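You operate a simulated robot arm through the tools that you are given. There is no shell and no other tool.

You run a simulated two-armed robot. Do the job below in one go: nothing can be reset, and whatever is moved stays where it is left.

## Task
Tighten all six nuts on the valve on the steel stand by hand.

Only the result counts: the job must be done as asked and must still hold three seconds after the hand-in. Knocking over, shifting, dropping, spilling or breaking anything else fails it.

## Robot
Two 7-joint arms with fingered hands on one trunk that stands fixed in place. Base frame: the origin is at the foot of the trunk, x ahead of it, y to its left, z up. Lengths are in mm, angles in rad, forces in N, time in s.
The left shoulder is at [36, 173, 1197], the right one opposite. With the tool pointing down near the work surface each hand reaches from about 380 to 780 mm from the base axis, measured 20 degrees to its own side. Payload 3.5 kg a hand.
Tool frame (each hand has its own): the origin (TCP) lies between the finger pads and is the grasp point; the fingertips stand 25 mm ahead of it; z points along the fingers, y is the line along which they close. The gripper opens to 88 mm; its body begins 29 mm behind the TCP. The gripper is a hand of 3 fingers: y runs from the thumb to the fingers, the wrist lies at [-13, -97, -162] in the tool frame, and closing takes about 1.5 s.
Orientation is that of the tool frame in the base frame, as a unit quaternion [x, y, z, w]. With the fingers straight down and the wrist toward the robot, the tool's x, y and z point along [0, 1, 0], [1, 0, 0] and [0, 0, -1] of the base frame.

## Interface
- The arms move only by the tool servo_tool. It takes "left_commands", "right_commands" or both (then of equal length, played together; a hand with none holds still); each is a list of rows, each a list of 6 numbers: the shift along the tool's x, y, z in mm, then the turn, a rotation vector about the tool's x, y, z in degrees. In form: [[x, y, z, wx, wy, wz], ...]. A call has 1 to 20 rows; each row is the pose to reach, as a shift and turn from the pose commanded when the call began, along the tool's axes at that moment. "left_claw" and "right_claw" are, for a hand that has rows, the finger opening in mm, from 0 to 88, set as the call begins (left out, the last holds). Rows are played at 5 a second. More than 50 mm and 0.15 rad between two rows, or a gripper value outside its range, and nothing of the call is played. A pose out of reach is approached as far as the arm can. The call stops where the force on the tool passes 60 N (or 10 N more than at its start, if that is more) or the arm is blocked; 0.2 s more then pass. Each finger travels about 72 mm/s and halts on what it meets, pressing with about 25 N; the grip force reading is that of the motor and also rises with nothing between the fingers. The clock runs only during rows and for 0.2 s after the last one: add rows that repeat a pose to give the fingers time. It gives the time, the measured TCP pose, the force on the tool (base axes), the opening and the grip force at its end, in the units of the frame above (readings bear some noise), with the torque about the TCP (base axes, N m) and any sound that the robot's microphone picked up.
- Cameras (640 x 400 px; columns grow to the right, rows downward): "scene" is now at [116.7, 51.6, 1441.7]; the picture's right is [0.54, -0.84, -0.05], its down [-0.37, -0.19, -0.91] and it looks along [0.76, 0.51, -0.41] (base axes); focal length 312 px, centre (320, 200). "left" rides on the left gripper at [-58, -85, -99] in its tool frame; the picture's right is [-0.67, -0.35, 0.66], its down [0.69, -0.63, 0.36] and it looks along [0.29, 0.69, 0.66] (tool axes); focal length 261 px, centre (320, 200). "right" rides on the right gripper at [58, -85, -99] in its tool frame; the picture's right is [-0.67, 0.35, -0.66], its down [-0.69, -0.63, 0.37] and it looks along [-0.29, 0.69, 0.66] (tool axes); focal length 261 px, centre (320, 200). There is no depth. A picture from a camera that has moved, and an enlarged one, comes with that camera's place and axes in the base frame and with its lens.
- snapshot(camera): a new picture of that camera. The clock stands still meanwhile.
- move_column(by): moves the trunk up (or, below 0, down) by that many mm; the arms and the scene camera ride with it, the base frame stays. It gives what a move gives, with no picture.
- set_grasp(shape, hand): the hand has 3 fingers and takes this shape, open, in about a second: jaw (thumb against the fingers, like two jaws); tri (thumb and two fingers); tip (a fingertip pinch); poke (one finger out to press); point (the index stretched); flat (the hand flat); cup (the hand cupped); fist (a fist). The gripper value then closes the fingers along that shape, each until it touches; the sizes above hold for jaw. It gives what a move gives, with no picture.
- turn_head(pan, tilt): turns the head with the scene camera to pan (to the left, within 1.501 rad either way) and tilt (down, from -0.506 to 1.204), counted from straight ahead of the robot (the tilt from the chest, where the trunk bows). It gives what a move gives.
- enlarge(camera, box): a new picture of the part [left, top, right, bottom] of that camera's present view, enlarged. The clock stands still meanwhile.
- finish_job(): hands the job in; it is judged then, once.

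Nothing tells you positions but the pictures and the camera data. Unless the task says otherwise, let go and move clear before handing in.

The tools are called after ">>>" by a JSON object that holds its "api" and its "payload". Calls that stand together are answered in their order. servo_tool: Moves the arms, as the interface text tells. Its arguments: {"type":"object","properties":{"left_commands":{"type":"array","items":{"type":"array","items":{"type":"number"}}},"left_claw":{"type":"number"},"right_commands":{"type":"array","items":{"type":"array","items":{"type":"number"}}},"right_claw":{"type":"number"}},"required":[]} The other tools are called the same way: move_column (by) moves the trunk up or down; set_grasp (shape, hand) gives the hand a shape; turn_head (pan, tilt) turns the head that bears the scene camera; snapshot (camera) takes a picture; enlarge (camera, box) takes an enlarged picture of a part of a camera's view; finish_job () hands the job in.

At the start:

```text
clock: 0.0
left_ee_pos: [325.3, 408.1, 1291.9]
left_orientation: [0.707, 0.707, 0.001, 0.0]
left_wrist_force: [0.2, -1.0, -0.2]
left_ft_torque: [0.01, 0.03, 0.03]
left_grip_width: 87.5
left_grip_force: 0.1
left_shape: jaw
right_ee_pos: [465.3, 25.8, 1202.7]
right_orientation: [0.706, 0.708, -0.001, 0.0]
right_wrist_force: [0.0, 0.7, 0.3]
right_ft_torque: [0.0, 0.02, -0.02]
right_grip_width: 87.4
right_grip_force: 0.0
right_shape: jaw
trunk travel left (down, up): [-275.0, 180.0]
head pan, tilt (commanded): [0.572, 0.351]
```

scene: 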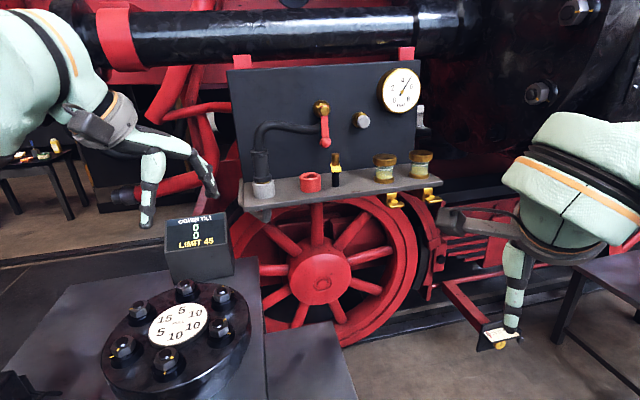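
right: 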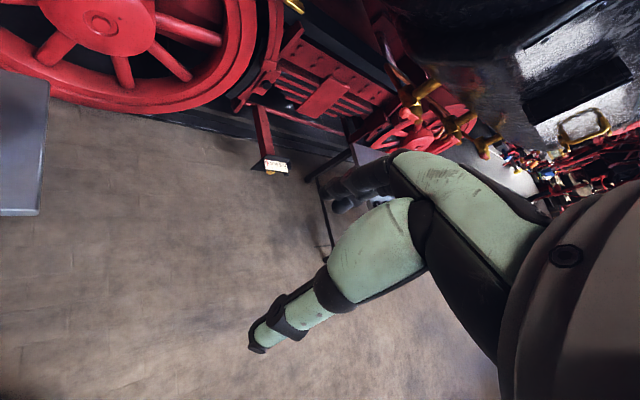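
left: 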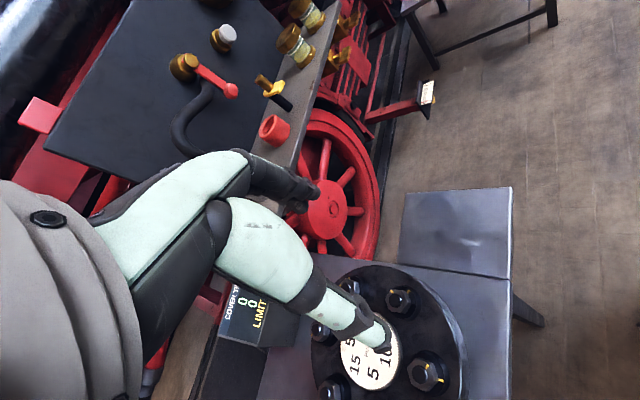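

I see a round flanged cover with six nuts and a numbered plate on the steel stand at lower left, next to a display reading "COVER TILT 0 0 LIMIT 45". I'll look closer before moving anything.

>>> {"api": "enlarge", "payload": {"camera": "scene", "box": [90, 200, 270, 400]}}

>>> {"api": "enlarge", "payload": {"camera": "left", "box": [200, 250, 520, 400]}}

>>> {"api": "turn_head", "payload": {"pan": 0.75, "tilt": 0.8}}

```text
2.00 times, centred on (180, 300) of scene
camera zoom: at [116.7, 51.6, 1441.7], right [0.54, -0.84, -0.05], down [-0.37, -0.19, -0.91], along [0.76, 0.51, -0.41], focal length 624 px, centre (600, 0)
```

zoom: 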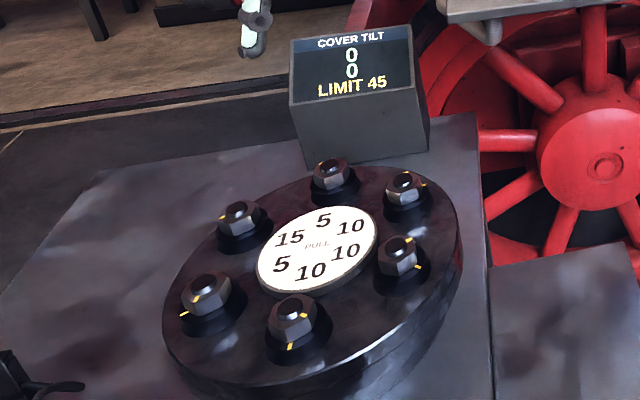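

```text
2.00 times, centred on (360, 325) of left
camera zoom: at [241.5, 349.3, 1391.0], right [-0.35, -0.67, -0.66], down [-0.63, 0.69, -0.37], along [0.69, 0.29, -0.66], focal length 521 px, centre (240, -50)
```

zoom: 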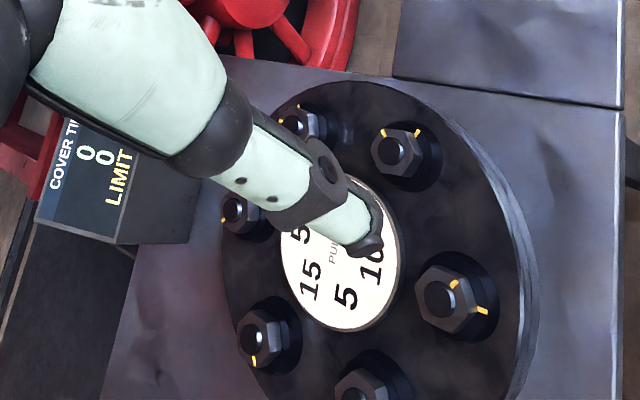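

```text
clock: 0.9
left_ee_pos: [325.2, 409.4, 1292.2]
left_orientation: [0.707, 0.707, 0.001, 0.0]
left_wrist_force: [0.0, -0.5, -0.1]
left_ft_torque: [-0.01, -0.02, -0.01]
left_grip_width: 87.6
left_grip_force: 0.0
left_shape: jaw
right_ee_pos: [464.6, 26.4, 1202.1]
right_orientation: [0.706, 0.708, 0.0, 0.0]
right_wrist_force: [0.5, -0.1, 0.7]
right_ft_torque: [-0.01, 0.03, 0.0]
right_grip_width: 87.6
right_grip_force: 0.0
right_shape: jaw
trunk travel left (down, up): [-275.0, 180.0]
head pan, tilt (commanded): [0.75, 0.799]
```

The numbers around the plate look like a "PULL" value per nut, and yellow marks look like match marks on the nut and beneath. I'll take closer pictures.

>>> {"api": "snapshot", "payload": {"camera": "scene"}}

```text
taken
camera scene: at [94.0, 56.2, 1404.0], right [0.68, -0.73, -0.06], down [-0.58, -0.49, -0.65], along [0.45, 0.48, -0.76], focal length 312 px, centre (320, 200)
```

scene: 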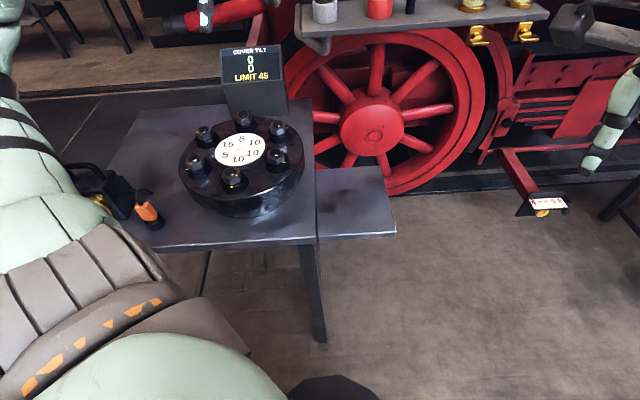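

>>> {"api": "enlarge", "payload": {"camera": "scene", "box": [170, 100, 330, 220]}}

>>> {"api": "enlarge", "payload": {"camera": "scene", "box": [60, 140, 180, 240]}}

>>> {"api": "enlarge", "payload": {"camera": "scene", "box": [200, 120, 280, 180]}}

>>> {"api": "snapshot", "payload": {"camera": "left"}}

```text
3.33 times, centred on (250, 160) of scene
camera zoom: at [94.0, 56.2, 1404.0], right [0.68, -0.73, -0.06], down [-0.58, -0.49, -0.65], along [0.45, 0.48, -0.76], focal length 1041 px, centre (553, 333)
```

zoom: 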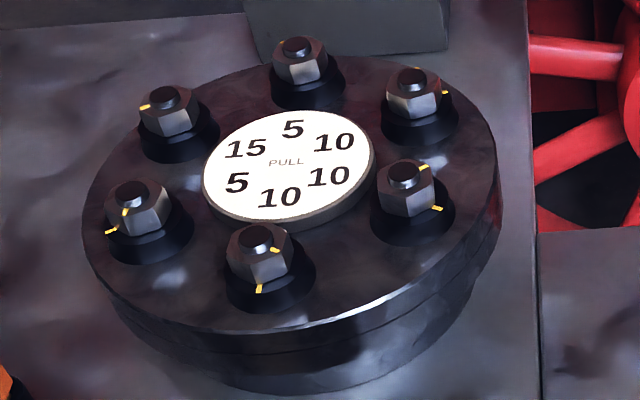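

```text
4.00 times, centred on (120, 190) of scene
camera zoom: at [94.0, 56.2, 1404.0], right [0.68, -0.73, -0.06], down [-0.58, -0.49, -0.65], along [0.45, 0.48, -0.76], focal length 1249 px, centre (1120, 240)
```

zoom: 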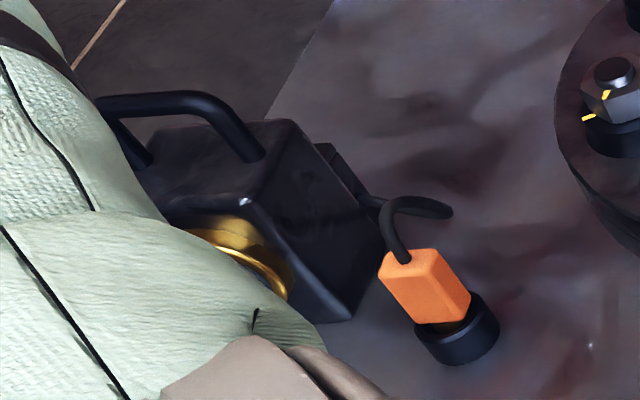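

```text
6.67 times, centred on (240, 150) of scene
camera zoom: at [94.0, 56.2, 1404.0], right [0.68, -0.73, -0.06], down [-0.58, -0.49, -0.65], along [0.45, 0.48, -0.76], focal length 2082 px, centre (853, 533)
```

zoom: 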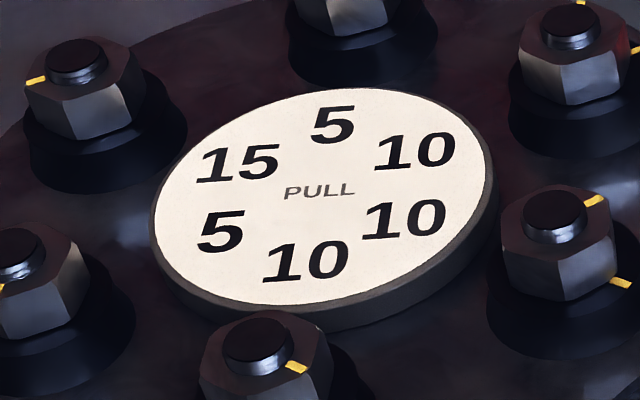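

```text
taken
camera left: at [241.5, 349.3, 1391.0], right [-0.35, -0.67, -0.66], down [-0.63, 0.69, -0.37], along [0.69, 0.29, -0.66], focal length 261 px, centre (320, 200)
```

left: 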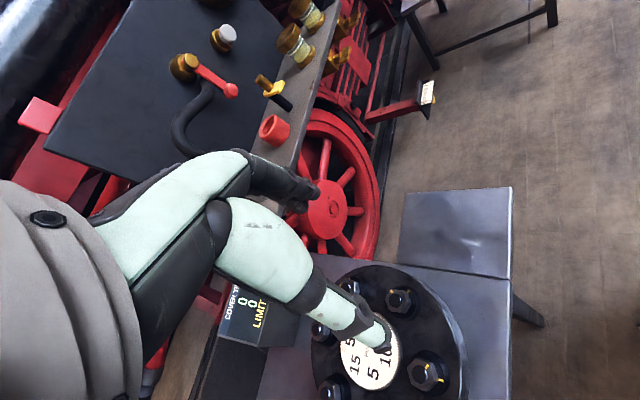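

The cover has six hex nuts with pull values 5/10/10/10/5/15 around it, and a power tool lies nearby that I should leave alone. I estimate the plate centre near (350, 590, 945). I'll move the left hand up close, turned toward the valve, for a better view.

>>> {"api": "servo_tool", "payload": {"left_commands": [[5, -7, 30, 0, 0, -8.3], [10, -14, 60, 0, 0, -16.6], [15, -21, 90, 0, 0, -25], [20, -28, 120, 0, 0, -33], [20, -35, 140, 0, 0, -41], [20, -42, 150, 0, 0, -49]]}}

>>> {"api": "snapshot", "payload": {"camera": "left"}}

>>> {"api": "snapshot", "payload": {"camera": "scene"}}

```text
clock: 2.3
left_ee_pos: [282.9, 428.6, 1140.2]
left_orientation: [0.35, 0.937, 0.001, 0.001]
left_wrist_force: [0.4, 0.1, -0.3]
left_ft_torque: [0.0, -0.02, 0.02]
left_grip_width: 87.7
left_grip_force: 0.0
left_shape: jaw
right_ee_pos: [465.6, 25.2, 1201.8]
right_orientation: [0.707, 0.708, 0.0, 0.0]
right_wrist_force: [0.5, 0.2, -0.2]
right_ft_torque: [0.0, 0.01, 0.01]
right_grip_width: 87.6
right_grip_force: 0.0
right_shape: jaw
trunk travel left (down, up): [-275.0, 180.0]
head pan, tilt (commanded): [0.75, 0.799]
```

```text
taken
camera left: at [272.2, 324.9, 1238.7], right [0.28, -0.7, -0.66], down [-0.93, -0.03, -0.37], along [0.24, 0.71, -0.66], focal length 261 px, centre (320, 200)
```

left: 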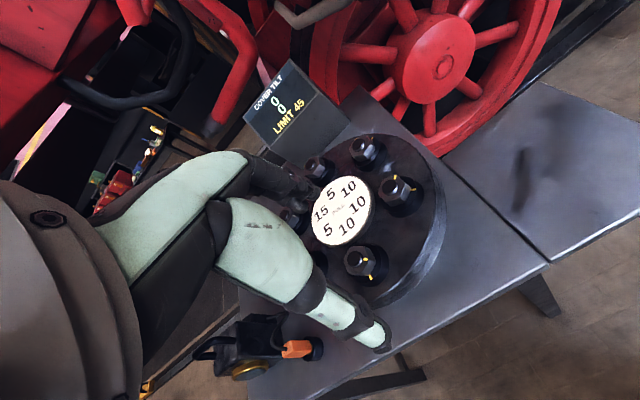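

```text
taken
camera scene: at [94.1, 55.7, 1404.0], right [0.68, -0.73, -0.06], down [-0.58, -0.49, -0.65], along [0.45, 0.48, -0.76], focal length 312 px, centre (320, 200)
```

scene: 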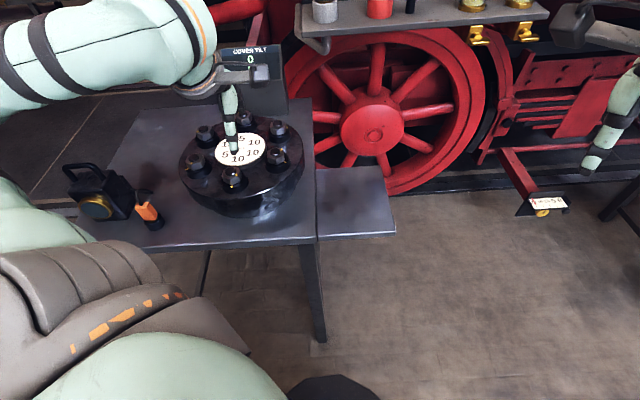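

>>> {"api": "enlarge", "payload": {"camera": "left", "box": [270, 110, 470, 310]}}

>>> {"api": "enlarge", "payload": {"camera": "scene", "box": [170, 100, 330, 220]}}

```text
2.00 times, centred on (370, 210) of left
camera zoom: at [272.2, 324.9, 1238.7], right [0.28, -0.7, -0.66], down [-0.93, -0.03, -0.37], along [0.24, 0.71, -0.66], focal length 521 px, centre (220, 180)
```

zoom: 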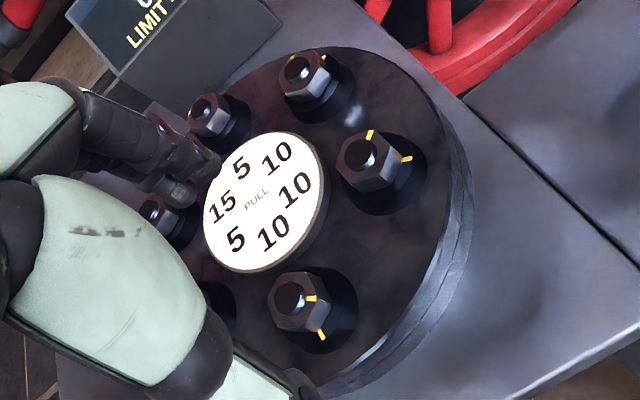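

```text
3.33 times, centred on (250, 160) of scene
camera zoom: at [94.1, 55.7, 1404.0], right [0.68, -0.73, -0.06], down [-0.58, -0.49, -0.65], along [0.45, 0.48, -0.76], focal length 1041 px, centre (553, 333)
```

zoom: 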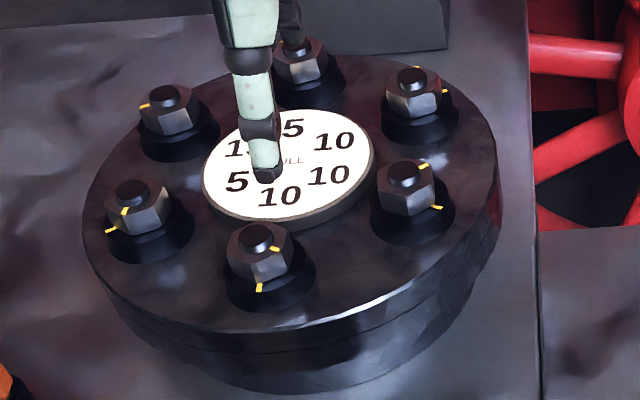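

Triangulating the two views puts the bolt circle at centre ≈ (366, 600), radius ≈ 102 mm, stud tops at z ≈ 966. Next I look at each nut's yellow marks closely.

>>> {"api": "enlarge", "payload": {"camera": "scene", "box": [258, 140, 308, 172]}}

>>> {"api": "enlarge", "payload": {"camera": "scene", "box": [258, 113, 308, 145]}}

>>> {"api": "enlarge", "payload": {"camera": "scene", "box": [210, 160, 260, 192]}}

>>> {"api": "enlarge", "payload": {"camera": "scene", "box": [180, 145, 230, 177]}}

>>> {"api": "enlarge", "payload": {"camera": "scene", "box": [183, 118, 233, 150]}}

>>> {"api": "enlarge", "payload": {"camera": "scene", "box": [220, 100, 270, 132]}}

```text
12.50 times, centred on (283, 156) of scene
camera zoom: at [94.1, 55.7, 1404.0], right [0.68, -0.73, -0.06], down [-0.58, -0.49, -0.65], along [0.45, 0.48, -0.76], focal length 3903 px, centre (782, 750)
```

zoom: 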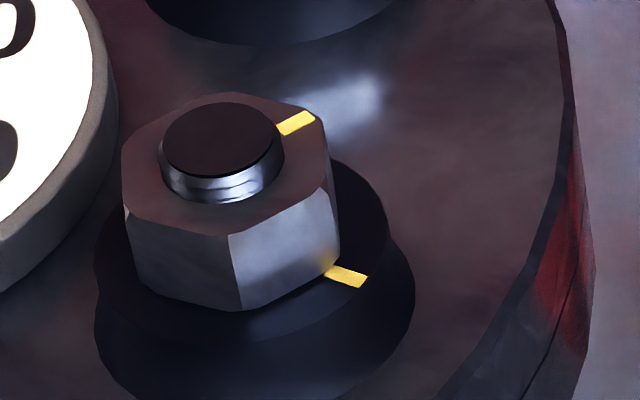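

```text
12.50 times, centred on (283, 129) of scene
camera zoom: at [94.1, 55.7, 1404.0], right [0.68, -0.73, -0.06], down [-0.58, -0.49, -0.65], along [0.45, 0.48, -0.76], focal length 3903 px, centre (782, 1088)
```

zoom: 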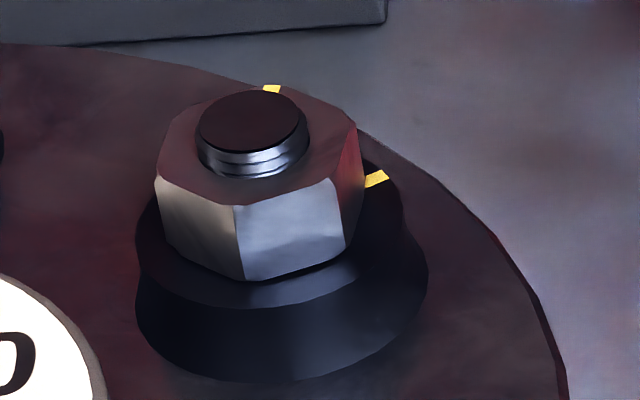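

```text
12.50 times, centred on (235, 176) of scene
camera zoom: at [94.1, 55.7, 1404.0], right [0.68, -0.73, -0.06], down [-0.58, -0.49, -0.65], along [0.45, 0.48, -0.76], focal length 3903 px, centre (1382, 500)
```

zoom: 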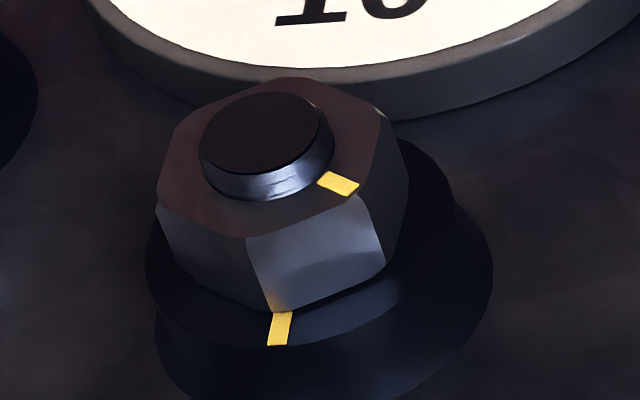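

```text
12.50 times, centred on (205, 161) of scene
camera zoom: at [94.1, 55.7, 1404.0], right [0.68, -0.73, -0.06], down [-0.58, -0.49, -0.65], along [0.45, 0.48, -0.76], focal length 3903 px, centre (1758, 688)
```

zoom: 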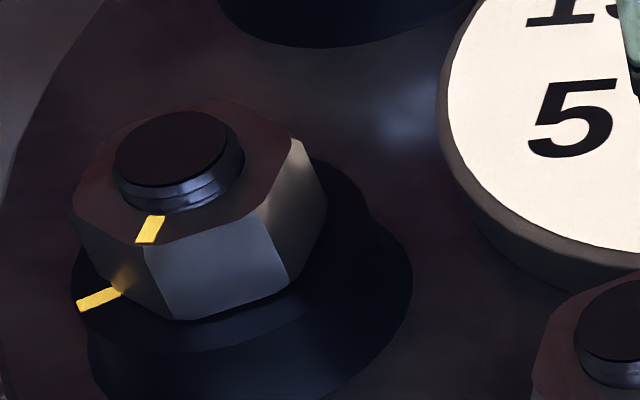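

```text
12.50 times, centred on (208, 134) of scene
camera zoom: at [94.1, 55.7, 1404.0], right [0.68, -0.73, -0.06], down [-0.58, -0.49, -0.65], along [0.45, 0.48, -0.76], focal length 3903 px, centre (1720, 1025)
```

zoom: 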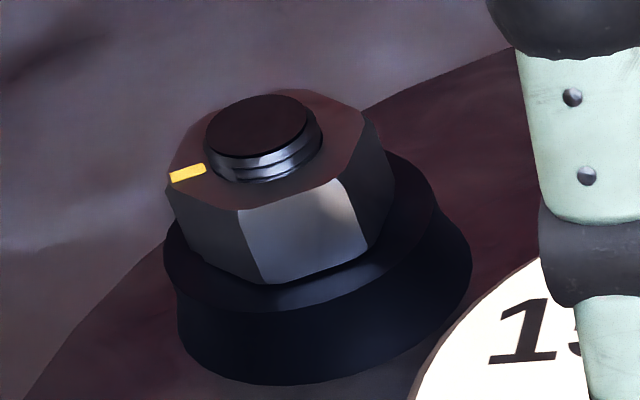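

```text
12.50 times, centred on (245, 116) of scene
camera zoom: at [94.1, 55.7, 1404.0], right [0.68, -0.73, -0.06], down [-0.58, -0.49, -0.65], along [0.45, 0.48, -0.76], focal length 3903 px, centre (1258, 1250)
```

zoom: 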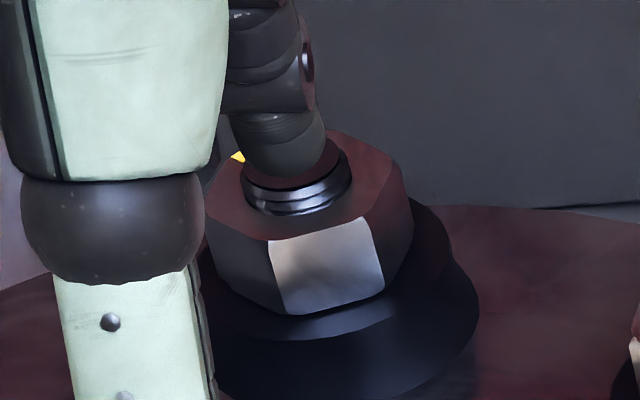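

Seat marks point radially outward and each nut mark sits about 60° before its seat mark (clockwise to tighten), with nut corners aligned radially. So grip headings of about 76° or 16° fit the flats on every nut. I'll hover the left hand over the nearest nut (right-hand "10") at about (394, 501).

>>> {"api": "servo_tool", "payload": {"left_commands": [[-7.2, 25.6, 12, 0, 0, -5.3], [-14.4, 51, 25, 0, 0, -10.6], [-21.6, 76.5, 45, 0, 0, -16], [-29, 102, 70, 0, 0, -21.3], [-36.2, 127.8, 100, 0, 0, -26.7], [-36.2, 127.8, 100, 0, 0, -26.7]], "left_claw": 70}}

>>> {"api": "snapshot", "payload": {"camera": "left"}}

>>> {"api": "enlarge", "payload": {"camera": "scene", "box": [170, 80, 330, 200]}}

```text
clock: 3.7
left_ee_pos: [394.4, 501.6, 1041.8]
left_orientation: [0.124, 0.992, 0.001, 0.001]
left_wrist_force: [0.8, 0.3, -0.6]
left_ft_torque: [-0.04, -0.01, 0.01]
left_grip_width: 70.2
left_grip_force: 0.0
left_shape: jaw
right_ee_pos: [463.9, 25.5, 1203.1]
right_orientation: [0.706, 0.708, 0.001, 0.0]
right_wrist_force: [0.3, -0.6, -0.1]
right_ft_torque: [-0.04, 0.02, 0.02]
right_grip_width: 87.7
right_grip_force: 0.0
right_shape: jaw
trunk travel left (down, up): [-275.0, 180.0]
head pan, tilt (commanded): [0.75, 0.799]
```

```text
taken
camera left: at [430.0, 403.7, 1141.7], right [0.57, -0.5, -0.65], down [-0.82, -0.44, -0.37], along [-0.1, 0.74, -0.66], focal length 261 px, centre (320, 200)
```

left: 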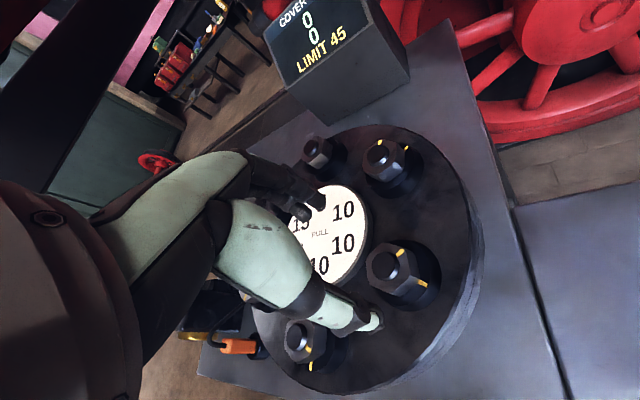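

```text
3.33 times, centred on (250, 140) of scene
camera zoom: at [93.1, 56.5, 1404.0], right [0.68, -0.73, -0.06], down [-0.58, -0.49, -0.65], along [0.45, 0.48, -0.76], focal length 1041 px, centre (553, 400)
```

zoom: 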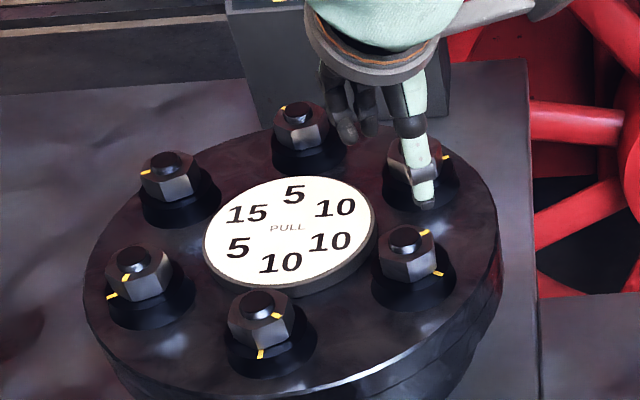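

>>> {"api": "enlarge", "payload": {"camera": "left", "box": [340, 220, 450, 320]}}

```text
4.00 times, centred on (395, 270) of left
camera zoom: at [430.0, 403.7, 1141.7], right [0.57, -0.5, -0.65], down [-0.82, -0.44, -0.37], along [-0.1, 0.74, -0.66], focal length 1043 px, centre (20, -80)
```

zoom: 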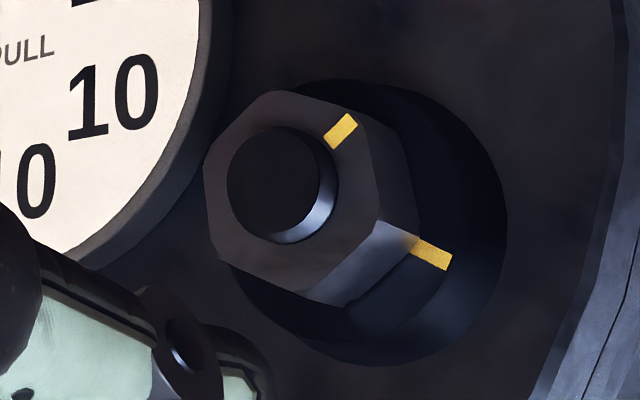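

The stud's position in the hand camera matches the tool axis within about 1 mm, so the hand is centred on this nut. I'll lower partway with a narrower opening and check clearances.

>>> {"api": "servo_tool", "payload": {"left_commands": [[0, 0, 20, 0, 0, 0], [0, 0, 40, 0, 0, 0], [0, 0, 57, 0, 0, 0], [0, 0, 57, 0, 0, 0]], "left_claw": 60}}

>>> {"api": "snapshot", "payload": {"camera": "left"}}

>>> {"api": "enlarge", "payload": {"camera": "scene", "box": [220, 90, 330, 172]}}

```text
clock: 4.7
left_ee_pos: [394.2, 501.5, 984.1]
left_orientation: [0.125, 0.992, 0.001, 0.001]
left_wrist_force: [0.0, -0.7, -0.4]
left_ft_torque: [0.03, -0.02, 0.01]
left_grip_width: 60.2
left_grip_force: 0.0
left_shape: jaw
right_ee_pos: [465.7, 26.6, 1202.3]
right_orientation: [0.707, 0.708, -0.001, -0.001]
right_wrist_force: [-1.1, 0.0, -0.9]
right_ft_torque: [-0.01, 0.01, 0.0]
right_grip_width: 87.7
right_grip_force: 0.1
right_shape: jaw
trunk travel left (down, up): [-275.0, 180.0]
head pan, tilt (commanded): [0.75, 0.799]
```

```text
taken
camera left: at [430.4, 404.1, 1083.2], right [0.56, -0.5, -0.66], down [-0.82, -0.44, -0.37], along [-0.1, 0.74, -0.66], focal length 261 px, centre (320, 200)
```

left: 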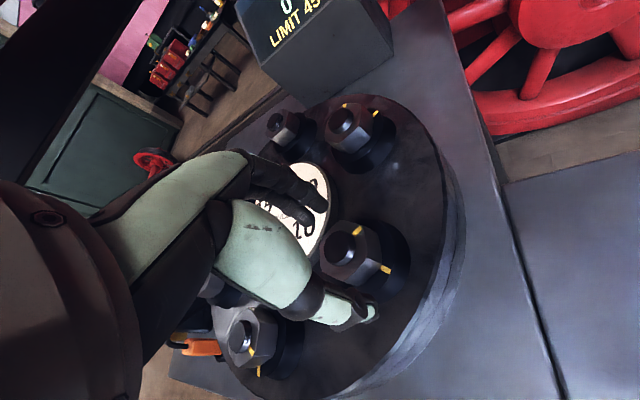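

```text
4.88 times, centred on (275, 131) of scene
camera zoom: at [94.0, 56.2, 1404.0], right [0.68, -0.73, -0.06], down [-0.58, -0.49, -0.65], along [0.45, 0.48, -0.76], focal length 1523 px, centre (540, 537)
```

zoom: 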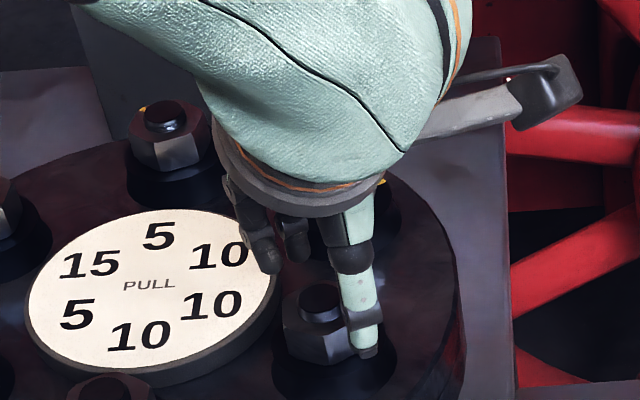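

>>> {"api": "enlarge", "payload": {"camera": "left", "box": [290, 190, 410, 330]}}

```text
2.86 times, centred on (350, 260) of left
camera zoom: at [430.4, 404.1, 1083.2], right [0.56, -0.5, -0.66], down [-0.82, -0.44, -0.37], along [-0.1, 0.74, -0.66], focal length 745 px, centre (234, 29)
```

zoom: 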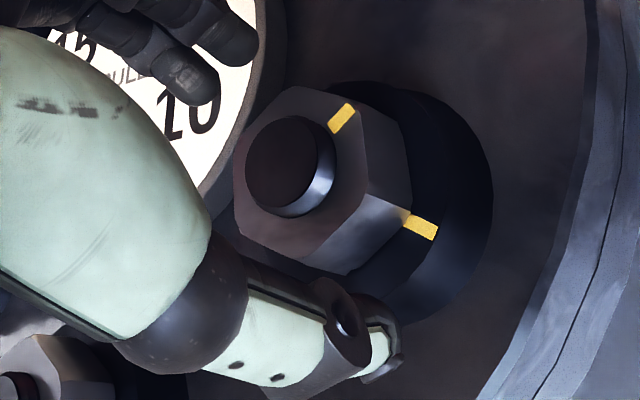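

>>> {"api": "enlarge", "payload": {"camera": "left", "box": [318, 212, 382, 252]}}

>>> {"api": "enlarge", "payload": {"camera": "left", "box": [318, 242, 382, 282]}}

```text
10.00 times, centred on (350, 232) of left
camera zoom: at [430.4, 404.1, 1083.2], right [0.56, -0.5, -0.66], down [-0.82, -0.44, -0.37], along [-0.1, 0.74, -0.66], focal length 2606 px, centre (20, -120)
```

zoom: 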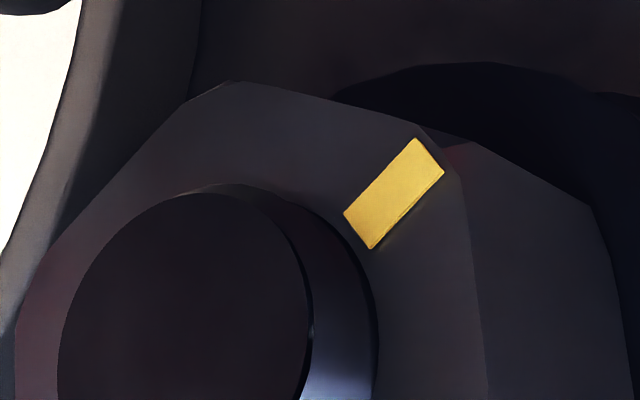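

```text
10.00 times, centred on (350, 262) of left
camera zoom: at [430.4, 404.1, 1083.2], right [0.56, -0.5, -0.66], down [-0.82, -0.44, -0.37], along [-0.1, 0.74, -0.66], focal length 2606 px, centre (20, -420)
```

zoom: 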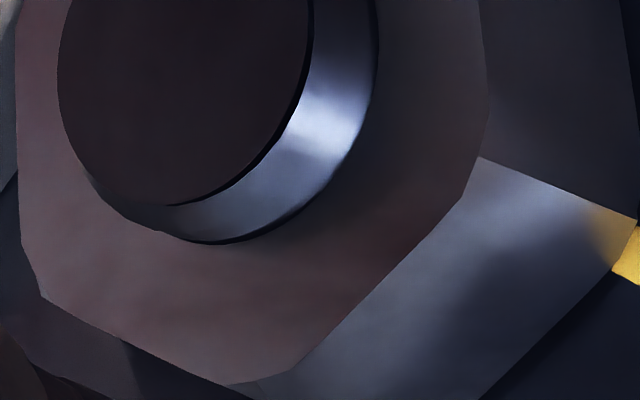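

The nut's corner points toward its mark and the seat mark lies one corner (60°) clockwise. I'll lower to put the fingertips near the nut's base (TCP z ≈ 969), with a 1.5 mm correction.

>>> {"api": "servo_tool", "payload": {"left_commands": [[-1.5, 0, 8, 0, 0, 0], [-1.5, 0, 15, 0, 0, 0], [-1.5, 0, 15, 0, 0, 0]], "left_claw": 56}}

>>> {"api": "enlarge", "payload": {"camera": "left", "box": [270, 180, 410, 320]}}

>>> {"api": "enlarge", "payload": {"camera": "scene", "box": [230, 110, 310, 170]}}

```text
clock: 5.5
left_ee_pos: [396.6, 502.3, 969.6]
left_orientation: [0.125, 0.992, 0.001, 0.0]
left_wrist_force: [-0.1, 0.4, 0.0]
left_ft_torque: [0.0, 0.0, 0.02]
left_grip_width: 56.3
left_grip_force: 0.1
left_shape: jaw
right_ee_pos: [464.9, 26.1, 1203.0]
right_orientation: [0.706, 0.708, -0.001, 0.0]
right_wrist_force: [-0.8, 0.4, -0.5]
right_ft_torque: [-0.02, -0.02, -0.02]
right_grip_width: 87.8
right_grip_force: 0.1
right_shape: jaw
trunk travel left (down, up): [-275.0, 180.0]
head pan, tilt (commanded): [0.75, 0.799]
```

```text
2.86 times, centred on (340, 250) of left
camera zoom: at [431.7, 403.7, 1068.8], right [0.56, -0.5, -0.66], down [-0.82, -0.44, -0.37], along [-0.1, 0.74, -0.66], focal length 745 px, centre (263, 57)
```

zoom: 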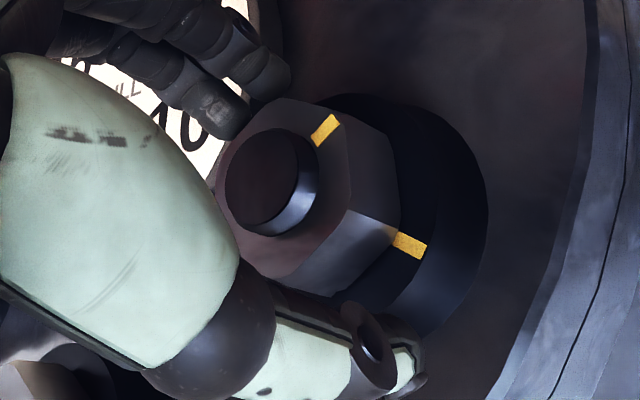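

```text
6.67 times, centred on (270, 140) of scene
camera zoom: at [93.8, 56.3, 1404.0], right [0.68, -0.73, -0.06], down [-0.58, -0.49, -0.65], along [0.45, 0.48, -0.76], focal length 2082 px, centre (653, 600)
```

zoom: 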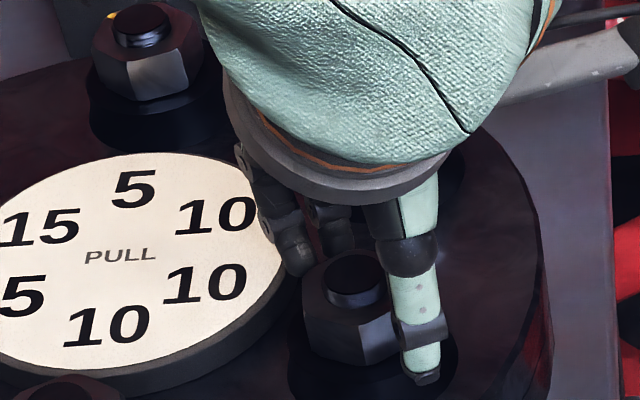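

Fingers straddle the nut cleanly with tips just above the seat. I'll close on the flats now.

>>> {"api": "servo_tool", "payload": {"left_commands": [[0, 0, 0, 0, 0, 0], [0, 0, 0, 0, 0, 0], [0, 0, 0, 0, 0, 0], [0, 0, 0, 0, 0, 0], [0, 0, 0, 0, 0, 0]], "left_claw": 15}}

>>> {"api": "enlarge", "payload": {"camera": "left", "box": [270, 180, 410, 320]}}

>>> {"api": "enlarge", "payload": {"camera": "scene", "box": [230, 110, 310, 170]}}

```text
clock: 6.7
left_ee_pos: [395.1, 503.1, 968.5]
left_orientation: [0.125, 0.992, -0.001, 0.001]
left_wrist_force: [1.4, 6.0, -0.1]
left_ft_torque: [0.18, -0.05, 0.01]
left_grip_width: 30.7
left_grip_force: 25.5
left_shape: jaw
right_ee_pos: [465.3, 27.3, 1202.2]
right_orientation: [0.706, 0.708, -0.001, 0.0]
right_wrist_force: [0.1, -0.8, -0.4]
right_ft_torque: [0.01, -0.02, -0.02]
right_grip_width: 87.5
right_grip_force: 0.1
right_shape: jaw
trunk travel left (down, up): [-275.0, 180.0]
head pan, tilt (commanded): [0.75, 0.799]
```

```text
2.86 times, centred on (340, 250) of left
camera zoom: at [432.0, 404.7, 1068.3], right [0.56, -0.5, -0.66], down [-0.82, -0.44, -0.37], along [-0.1, 0.74, -0.66], focal length 745 px, centre (263, 57)
```

zoom: 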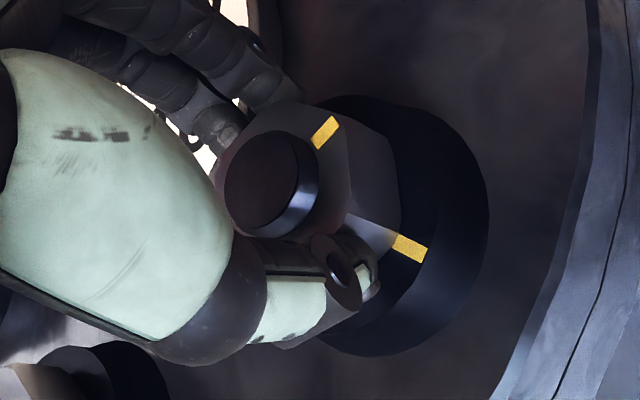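

```text
6.67 times, centred on (270, 140) of scene
camera zoom: at [94.2, 57.5, 1403.9], right [0.68, -0.73, -0.06], down [-0.58, -0.49, -0.65], along [0.45, 0.47, -0.76], focal length 2082 px, centre (653, 600)
```

zoom: 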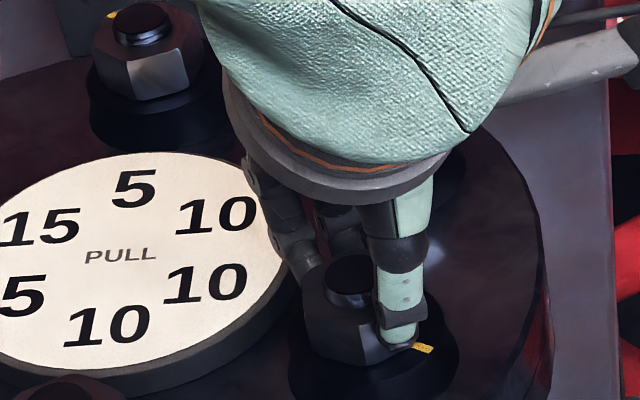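

Good grip on the flats (opening 30.7 mm, 25 N). I'll turn a small 12° clockwise as a test and read the display.

>>> {"api": "servo_tool", "payload": {"left_commands": [[0, 0, 0, 0, 0, 4], [0, 0, 0, 0, 0, 8], [0, 0, 0, 0, 0, 12], [0, 0, 0, 0, 0, 12]]}}

>>> {"api": "enlarge", "payload": {"camera": "left", "box": [270, 180, 410, 320]}}

>>> {"api": "snapshot", "payload": {"camera": "left"}}

>>> {"api": "enlarge", "payload": {"camera": "scene", "box": [200, 30, 320, 190]}}

```text
clock: 7.7
left_ee_pos: [395.6, 503.4, 969.0]
left_orientation: [0.227, 0.974, -0.001, 0.0]
left_wrist_force: [-4.5, 3.2, -6.1]
left_ft_torque: [0.05, 0.07, 0.07]
left_grip_width: 30.6
left_grip_force: 24.7
left_shape: jaw
right_ee_pos: [465.3, 26.7, 1203.1]
right_orientation: [0.706, 0.708, -0.001, -0.001]
right_wrist_force: [-0.2, -0.8, 0.3]
right_ft_torque: [0.02, 0.01, 0.03]
right_grip_width: 87.7
right_grip_force: 0.0
right_shape: jaw
trunk travel left (down, up): [-275.0, 180.0]
head pan, tilt (commanded): [0.75, 0.799]
```

```text
2.86 times, centred on (340, 250) of left
camera zoom: at [411.2, 399.4, 1068.8], right [0.45, -0.61, -0.66], down [-0.89, -0.26, -0.37], along [0.05, 0.75, -0.66], focal length 745 px, centre (263, 57)
```

zoom: 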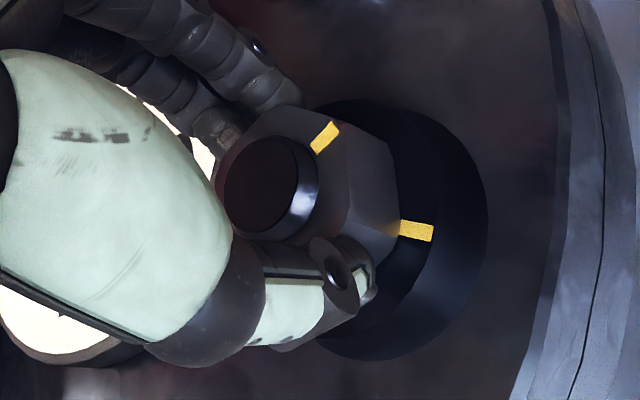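

```text
taken
camera left: at [411.2, 399.4, 1068.8], right [0.45, -0.61, -0.66], down [-0.89, -0.26, -0.37], along [0.05, 0.75, -0.66], focal length 261 px, centre (320, 200)
```

left: 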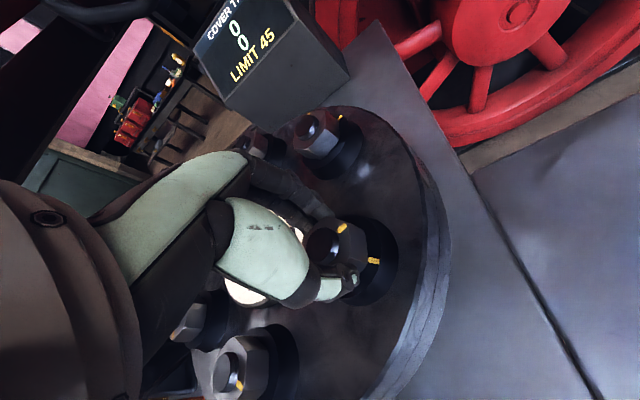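

```text
2.50 times, centred on (260, 110) of scene
camera zoom: at [93.8, 57.4, 1403.9], right [0.68, -0.73, -0.06], down [-0.58, -0.49, -0.65], along [0.45, 0.47, -0.76], focal length 781 px, centre (470, 425)
```

zoom: 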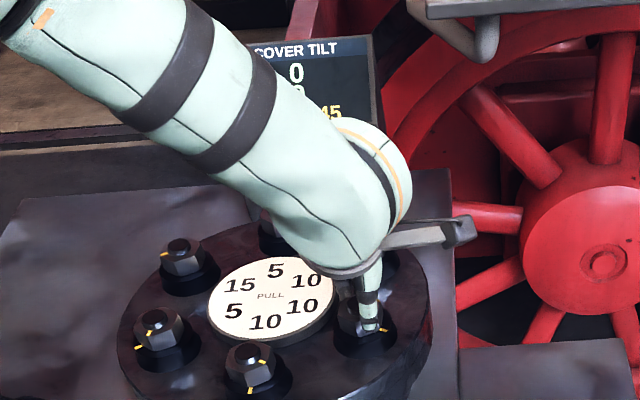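

The nut turned with the hand (12°), and the tilt display still reads 0/0. I'll continue in small steps and keep reading.

>>> {"api": "servo_tool", "payload": {"left_commands": [[0, 0, 0, 0, 0, 4.5], [0, 0, 0, 0, 0, 9], [0, 0, 0, 0, 0, 13.5], [0, 0, 0, 0, 0, 18], [0, 0, 0, 0, 0, 18]]}}

>>> {"api": "snapshot", "payload": {"camera": "left"}}

```text
clock: 8.9
left_ee_pos: [395.0, 501.8, 968.1]
left_orientation: [0.377, 0.926, 0.0, 0.001]
left_wrist_force: [-7.1, 2.7, -5.2]
left_ft_torque: [0.06, 0.1, 0.05]
left_grip_width: 30.1
left_grip_force: 25.0
left_shape: jaw
right_ee_pos: [465.2, 26.5, 1202.9]
right_orientation: [0.707, 0.707, 0.001, -0.001]
right_wrist_force: [-0.2, 0.3, 0.3]
right_ft_torque: [0.0, -0.02, 0.03]
right_grip_width: 87.8
right_grip_force: 0.1
right_shape: jaw
trunk travel left (down, up): [-275.0, 180.0]
head pan, tilt (commanded): [0.75, 0.799]
```

```text
taken
camera left: at [378.6, 399.8, 1068.6], right [0.24, -0.72, -0.66], down [-0.93, 0.03, -0.37], along [0.28, 0.7, -0.66], focal length 261 px, centre (320, 200)
```

left: 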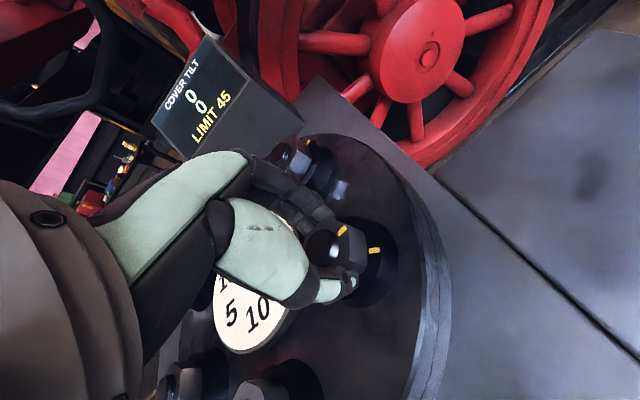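

>>> {"api": "servo_tool", "payload": {"left_commands": [[0, 0, 0, 0, 0, 4], [0, 0, 0, 0, 0, 8], [0, 0, 0, 0, 0, 8]]}}

>>> {"api": "snapshot", "payload": {"camera": "left"}}

>>> {"api": "enlarge", "payload": {"camera": "left", "box": [270, 180, 410, 320]}}

```text
clock: 9.7
left_ee_pos: [395.6, 501.0, 969.8]
left_orientation: [0.441, 0.897, -0.001, 0.002]
left_wrist_force: [-8.8, 5.1, -5.7]
left_ft_torque: [0.1, 0.18, 0.11]
left_grip_width: 30.1
left_grip_force: 24.9
left_shape: jaw
right_ee_pos: [464.8, 26.6, 1203.0]
right_orientation: [0.707, 0.708, -0.001, 0.0]
right_wrist_force: [0.0, 0.2, 1.0]
right_ft_torque: [0.02, -0.04, -0.01]
right_grip_width: 87.4
right_grip_force: 0.2
right_shape: jaw
trunk travel left (down, up): [-275.0, 180.0]
head pan, tilt (commanded): [0.75, 0.799]
```

```text
taken
camera left: at [364.6, 403.3, 1068.6], right [0.13, -0.74, -0.66], down [-0.92, 0.16, -0.37], along [0.38, 0.65, -0.66], focal length 261 px, centre (320, 200)
```

left: 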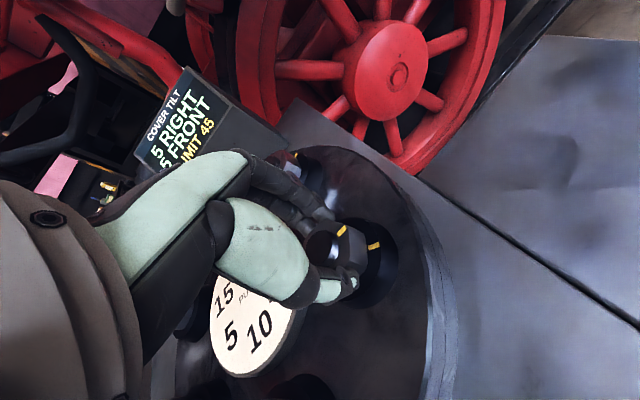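

```text
2.86 times, centred on (340, 250) of left
camera zoom: at [364.6, 403.3, 1068.6], right [0.13, -0.74, -0.66], down [-0.92, 0.16, -0.37], along [0.38, 0.65, -0.66], focal length 745 px, centre (263, 57)
```

zoom: 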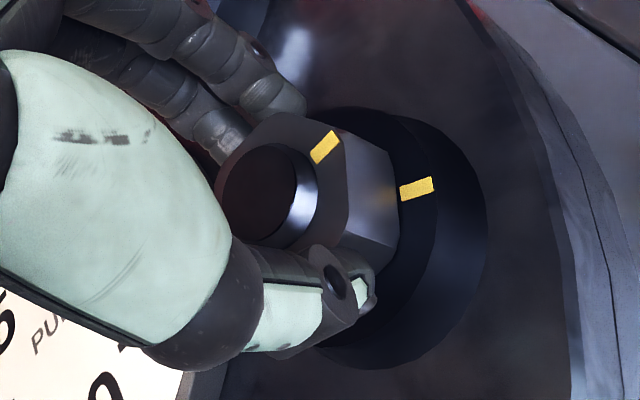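

The display has changed: about 5 RIGHT / 5 FRONT. Let me zoom to read it.

>>> {"api": "enlarge", "payload": {"camera": "left", "box": [120, 60, 250, 180]}}

>>> {"api": "enlarge", "payload": {"camera": "scene", "box": [200, 30, 320, 105]}}

```text
3.33 times, centred on (185, 120) of left
camera zoom: at [364.6, 403.3, 1068.6], right [0.13, -0.74, -0.66], down [-0.92, 0.16, -0.37], along [0.38, 0.65, -0.66], focal length 869 px, centre (770, 467)
```

zoom: 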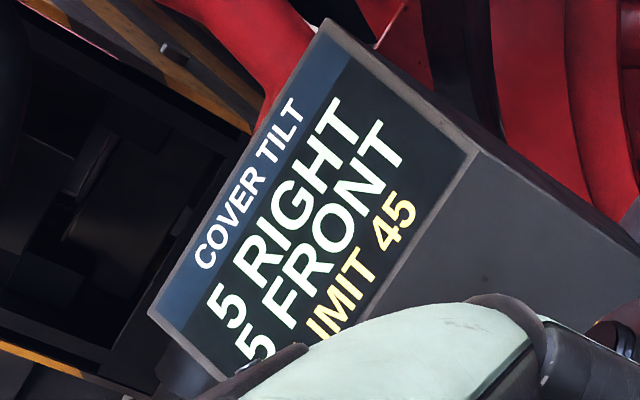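

```text
5.33 times, centred on (260, 68) of scene
camera zoom: at [92.9, 58.0, 1404.0], right [0.68, -0.73, -0.06], down [-0.58, -0.49, -0.65], along [0.45, 0.47, -0.76], focal length 1665 px, centre (640, 907)
```

zoom: 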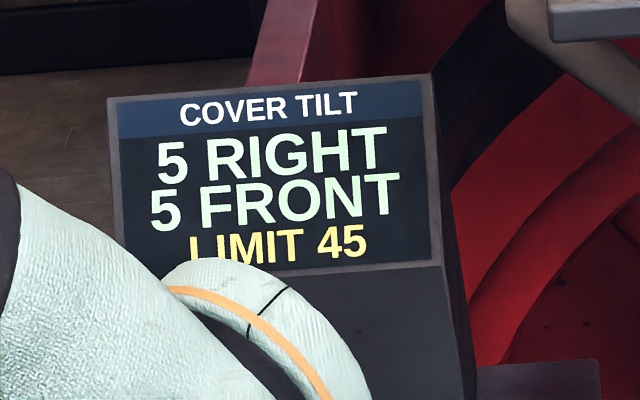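

The tilt has started ramping at ~38° of turn: 5 right, 5 front. I'll go on in small steps and keep reading so as to learn the ramp.

>>> {"api": "servo_tool", "payload": {"left_commands": [[0, 0, 0, 0, 0, 4], [0, 0, 0, 0, 0, 4]]}}

>>> {"api": "enlarge", "payload": {"camera": "scene", "box": [200, 30, 320, 105]}}

```text
clock: 10.3
left_ee_pos: [395.6, 503.0, 969.5]
left_orientation: [0.472, 0.882, 0.0, 0.001]
left_wrist_force: [-9.8, 6.7, -5.9]
left_ft_torque: [0.07, 0.19, 0.16]
left_grip_width: 29.7
left_grip_force: 25.1
left_shape: jaw
right_ee_pos: [463.4, 26.5, 1203.0]
right_orientation: [0.707, 0.707, 0.0, 0.001]
right_wrist_force: [-0.5, 0.0, -0.2]
right_ft_torque: [0.01, 0.01, 0.0]
right_grip_width: 87.4
right_grip_force: 0.1
right_shape: jaw
trunk travel left (down, up): [-275.0, 180.0]
head pan, tilt (commanded): [0.75, 0.799]
```

```text
5.33 times, centred on (260, 68) of scene
camera zoom: at [92.8, 58.1, 1404.0], right [0.68, -0.73, -0.06], down [-0.58, -0.49, -0.65], along [0.45, 0.47, -0.76], focal length 1665 px, centre (640, 907)
```

zoom: 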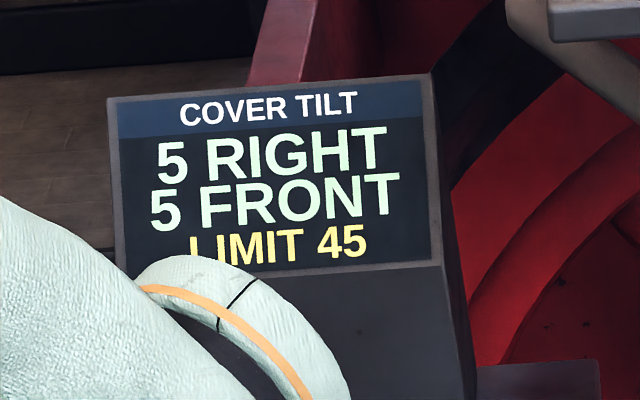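

>>> {"api": "servo_tool", "payload": {"left_commands": [[0, 0, 0, 0, 0, 4], [0, 0, 0, 0, 0, 4]]}}

>>> {"api": "enlarge", "payload": {"camera": "scene", "box": [200, 30, 320, 105]}}

```text
clock: 10.9
left_ee_pos: [394.4, 502.8, 968.5]
left_orientation: [0.502, 0.865, 0.0, 0.0]
left_wrist_force: [-9.9, 7.5, -6.8]
left_ft_torque: [0.12, 0.24, 0.19]
left_grip_width: 29.6
left_grip_force: 25.0
left_shape: jaw
right_ee_pos: [463.8, 26.4, 1204.1]
right_orientation: [0.707, 0.707, 0.0, 0.001]
right_wrist_force: [0.5, 0.5, -0.3]
right_ft_torque: [-0.03, 0.05, -0.02]
right_grip_width: 87.6
right_grip_force: 0.0
right_shape: jaw
trunk travel left (down, up): [-275.0, 180.0]
head pan, tilt (commanded): [0.75, 0.799]
```

```text
5.33 times, centred on (260, 68) of scene
camera zoom: at [92.7, 58.5, 1403.9], right [0.68, -0.73, -0.06], down [-0.58, -0.49, -0.65], along [0.45, 0.47, -0.76], focal length 1665 px, centre (640, 907)
```

zoom: 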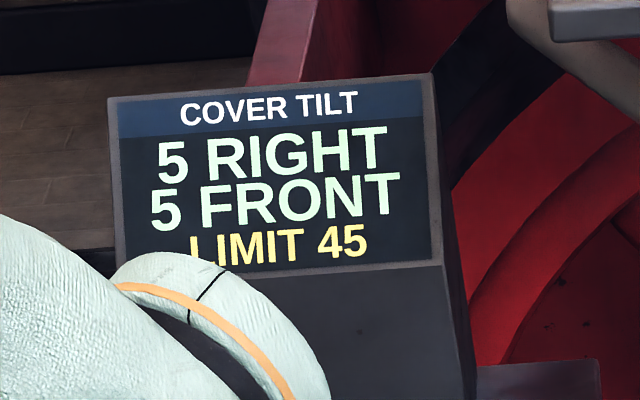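

>>> {"api": "servo_tool", "payload": {"left_commands": [[0, 0, 0, 0, 0, 4], [0, 0, 0, 0, 0, 4]]}}

>>> {"api": "enlarge", "payload": {"camera": "scene", "box": [200, 30, 320, 105]}}

>>> {"api": "enlarge", "payload": {"camera": "left", "box": [270, 180, 410, 320]}}

```text
clock: 11.5
left_ee_pos: [395.0, 501.8, 969.4]
left_orientation: [0.532, 0.847, -0.001, 0.001]
left_wrist_force: [-9.3, 9.7, -5.3]
left_ft_torque: [0.18, 0.19, 0.22]
left_grip_width: 29.5
left_grip_force: 25.0
left_shape: jaw
right_ee_pos: [464.1, 28.4, 1203.8]
right_orientation: [0.706, 0.708, 0.0, 0.001]
right_wrist_force: [0.1, 0.5, 0.4]
right_ft_torque: [0.0, -0.02, -0.04]
right_grip_width: 87.4
right_grip_force: 0.0
right_shape: jaw
trunk travel left (down, up): [-275.0, 180.0]
head pan, tilt (commanded): [0.75, 0.799]
```

```text
5.33 times, centred on (260, 68) of scene
camera zoom: at [92.8, 58.7, 1404.0], right [0.68, -0.73, -0.06], down [-0.58, -0.49, -0.65], along [0.45, 0.47, -0.76], focal length 1665 px, centre (640, 907)
```

zoom: 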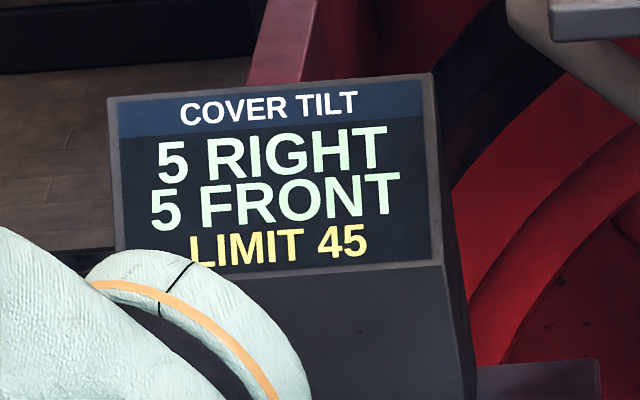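

```text
2.86 times, centred on (340, 250) of left
camera zoom: at [344.7, 412.6, 1068.5], right [-0.02, -0.76, -0.66], down [-0.86, 0.34, -0.37], along [0.5, 0.56, -0.66], focal length 745 px, centre (263, 57)
```

zoom: 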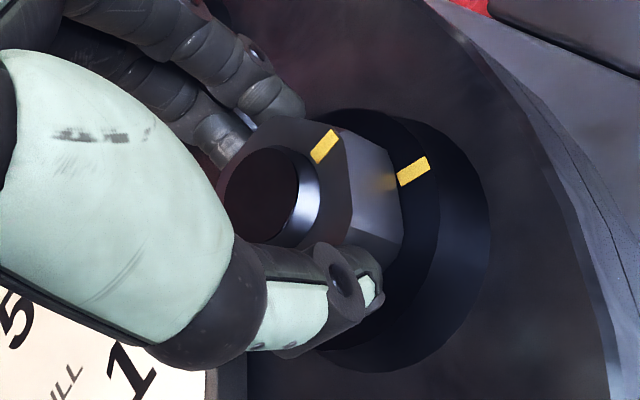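

>>> {"api": "servo_tool", "payload": {"left_commands": [[0, 0, 0, 0, 0, 3], [0, 0, 0, 0, 0, 6], [0, 0, 0, 0, 0, 6]]}}

>>> {"api": "enlarge", "payload": {"camera": "scene", "box": [200, 30, 320, 105]}}

>>> {"api": "enlarge", "payload": {"camera": "left", "box": [270, 180, 410, 320]}}

```text
clock: 12.3
left_ee_pos: [396.6, 501.2, 969.2]
left_orientation: [0.576, 0.817, 0.001, 0.001]
left_wrist_force: [-6.0, 0.8, -5.2]
left_ft_torque: [0.02, 0.1, 0.05]
left_grip_width: 28.9
left_grip_force: 25.3
left_shape: jaw
right_ee_pos: [464.8, 25.4, 1202.9]
right_orientation: [0.706, 0.708, 0.001, 0.0]
right_wrist_force: [0.4, -0.1, -1.0]
right_ft_torque: [0.02, -0.01, -0.01]
right_grip_width: 87.5
right_grip_force: 0.0
right_shape: jaw
trunk travel left (down, up): [-275.0, 180.0]
head pan, tilt (commanded): [0.75, 0.799]
```

```text
5.33 times, centred on (260, 68) of scene
camera zoom: at [92.9, 57.2, 1404.0], right [0.68, -0.73, -0.06], down [-0.58, -0.49, -0.65], along [0.45, 0.47, -0.76], focal length 1665 px, centre (640, 907)
```

zoom: 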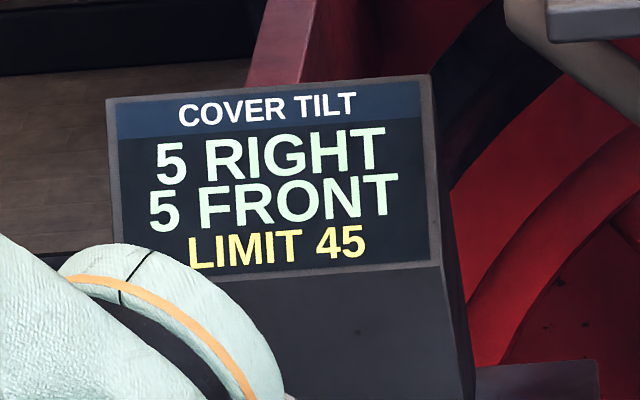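

```text
2.86 times, centred on (340, 250) of left
camera zoom: at [335.9, 417.1, 1068.8], right [-0.1, -0.75, -0.66], down [-0.82, 0.43, -0.37], along [0.56, 0.5, -0.66], focal length 745 px, centre (263, 57)
```

zoom: 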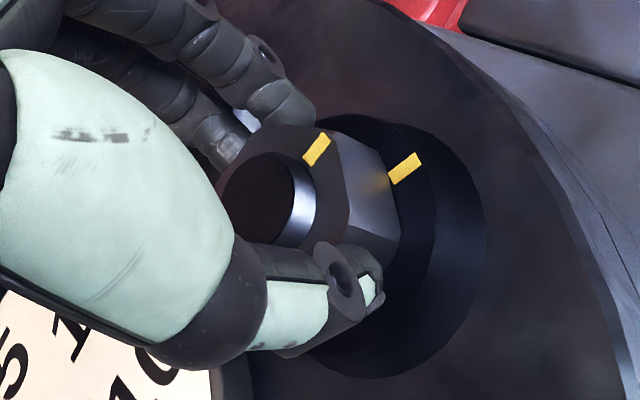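

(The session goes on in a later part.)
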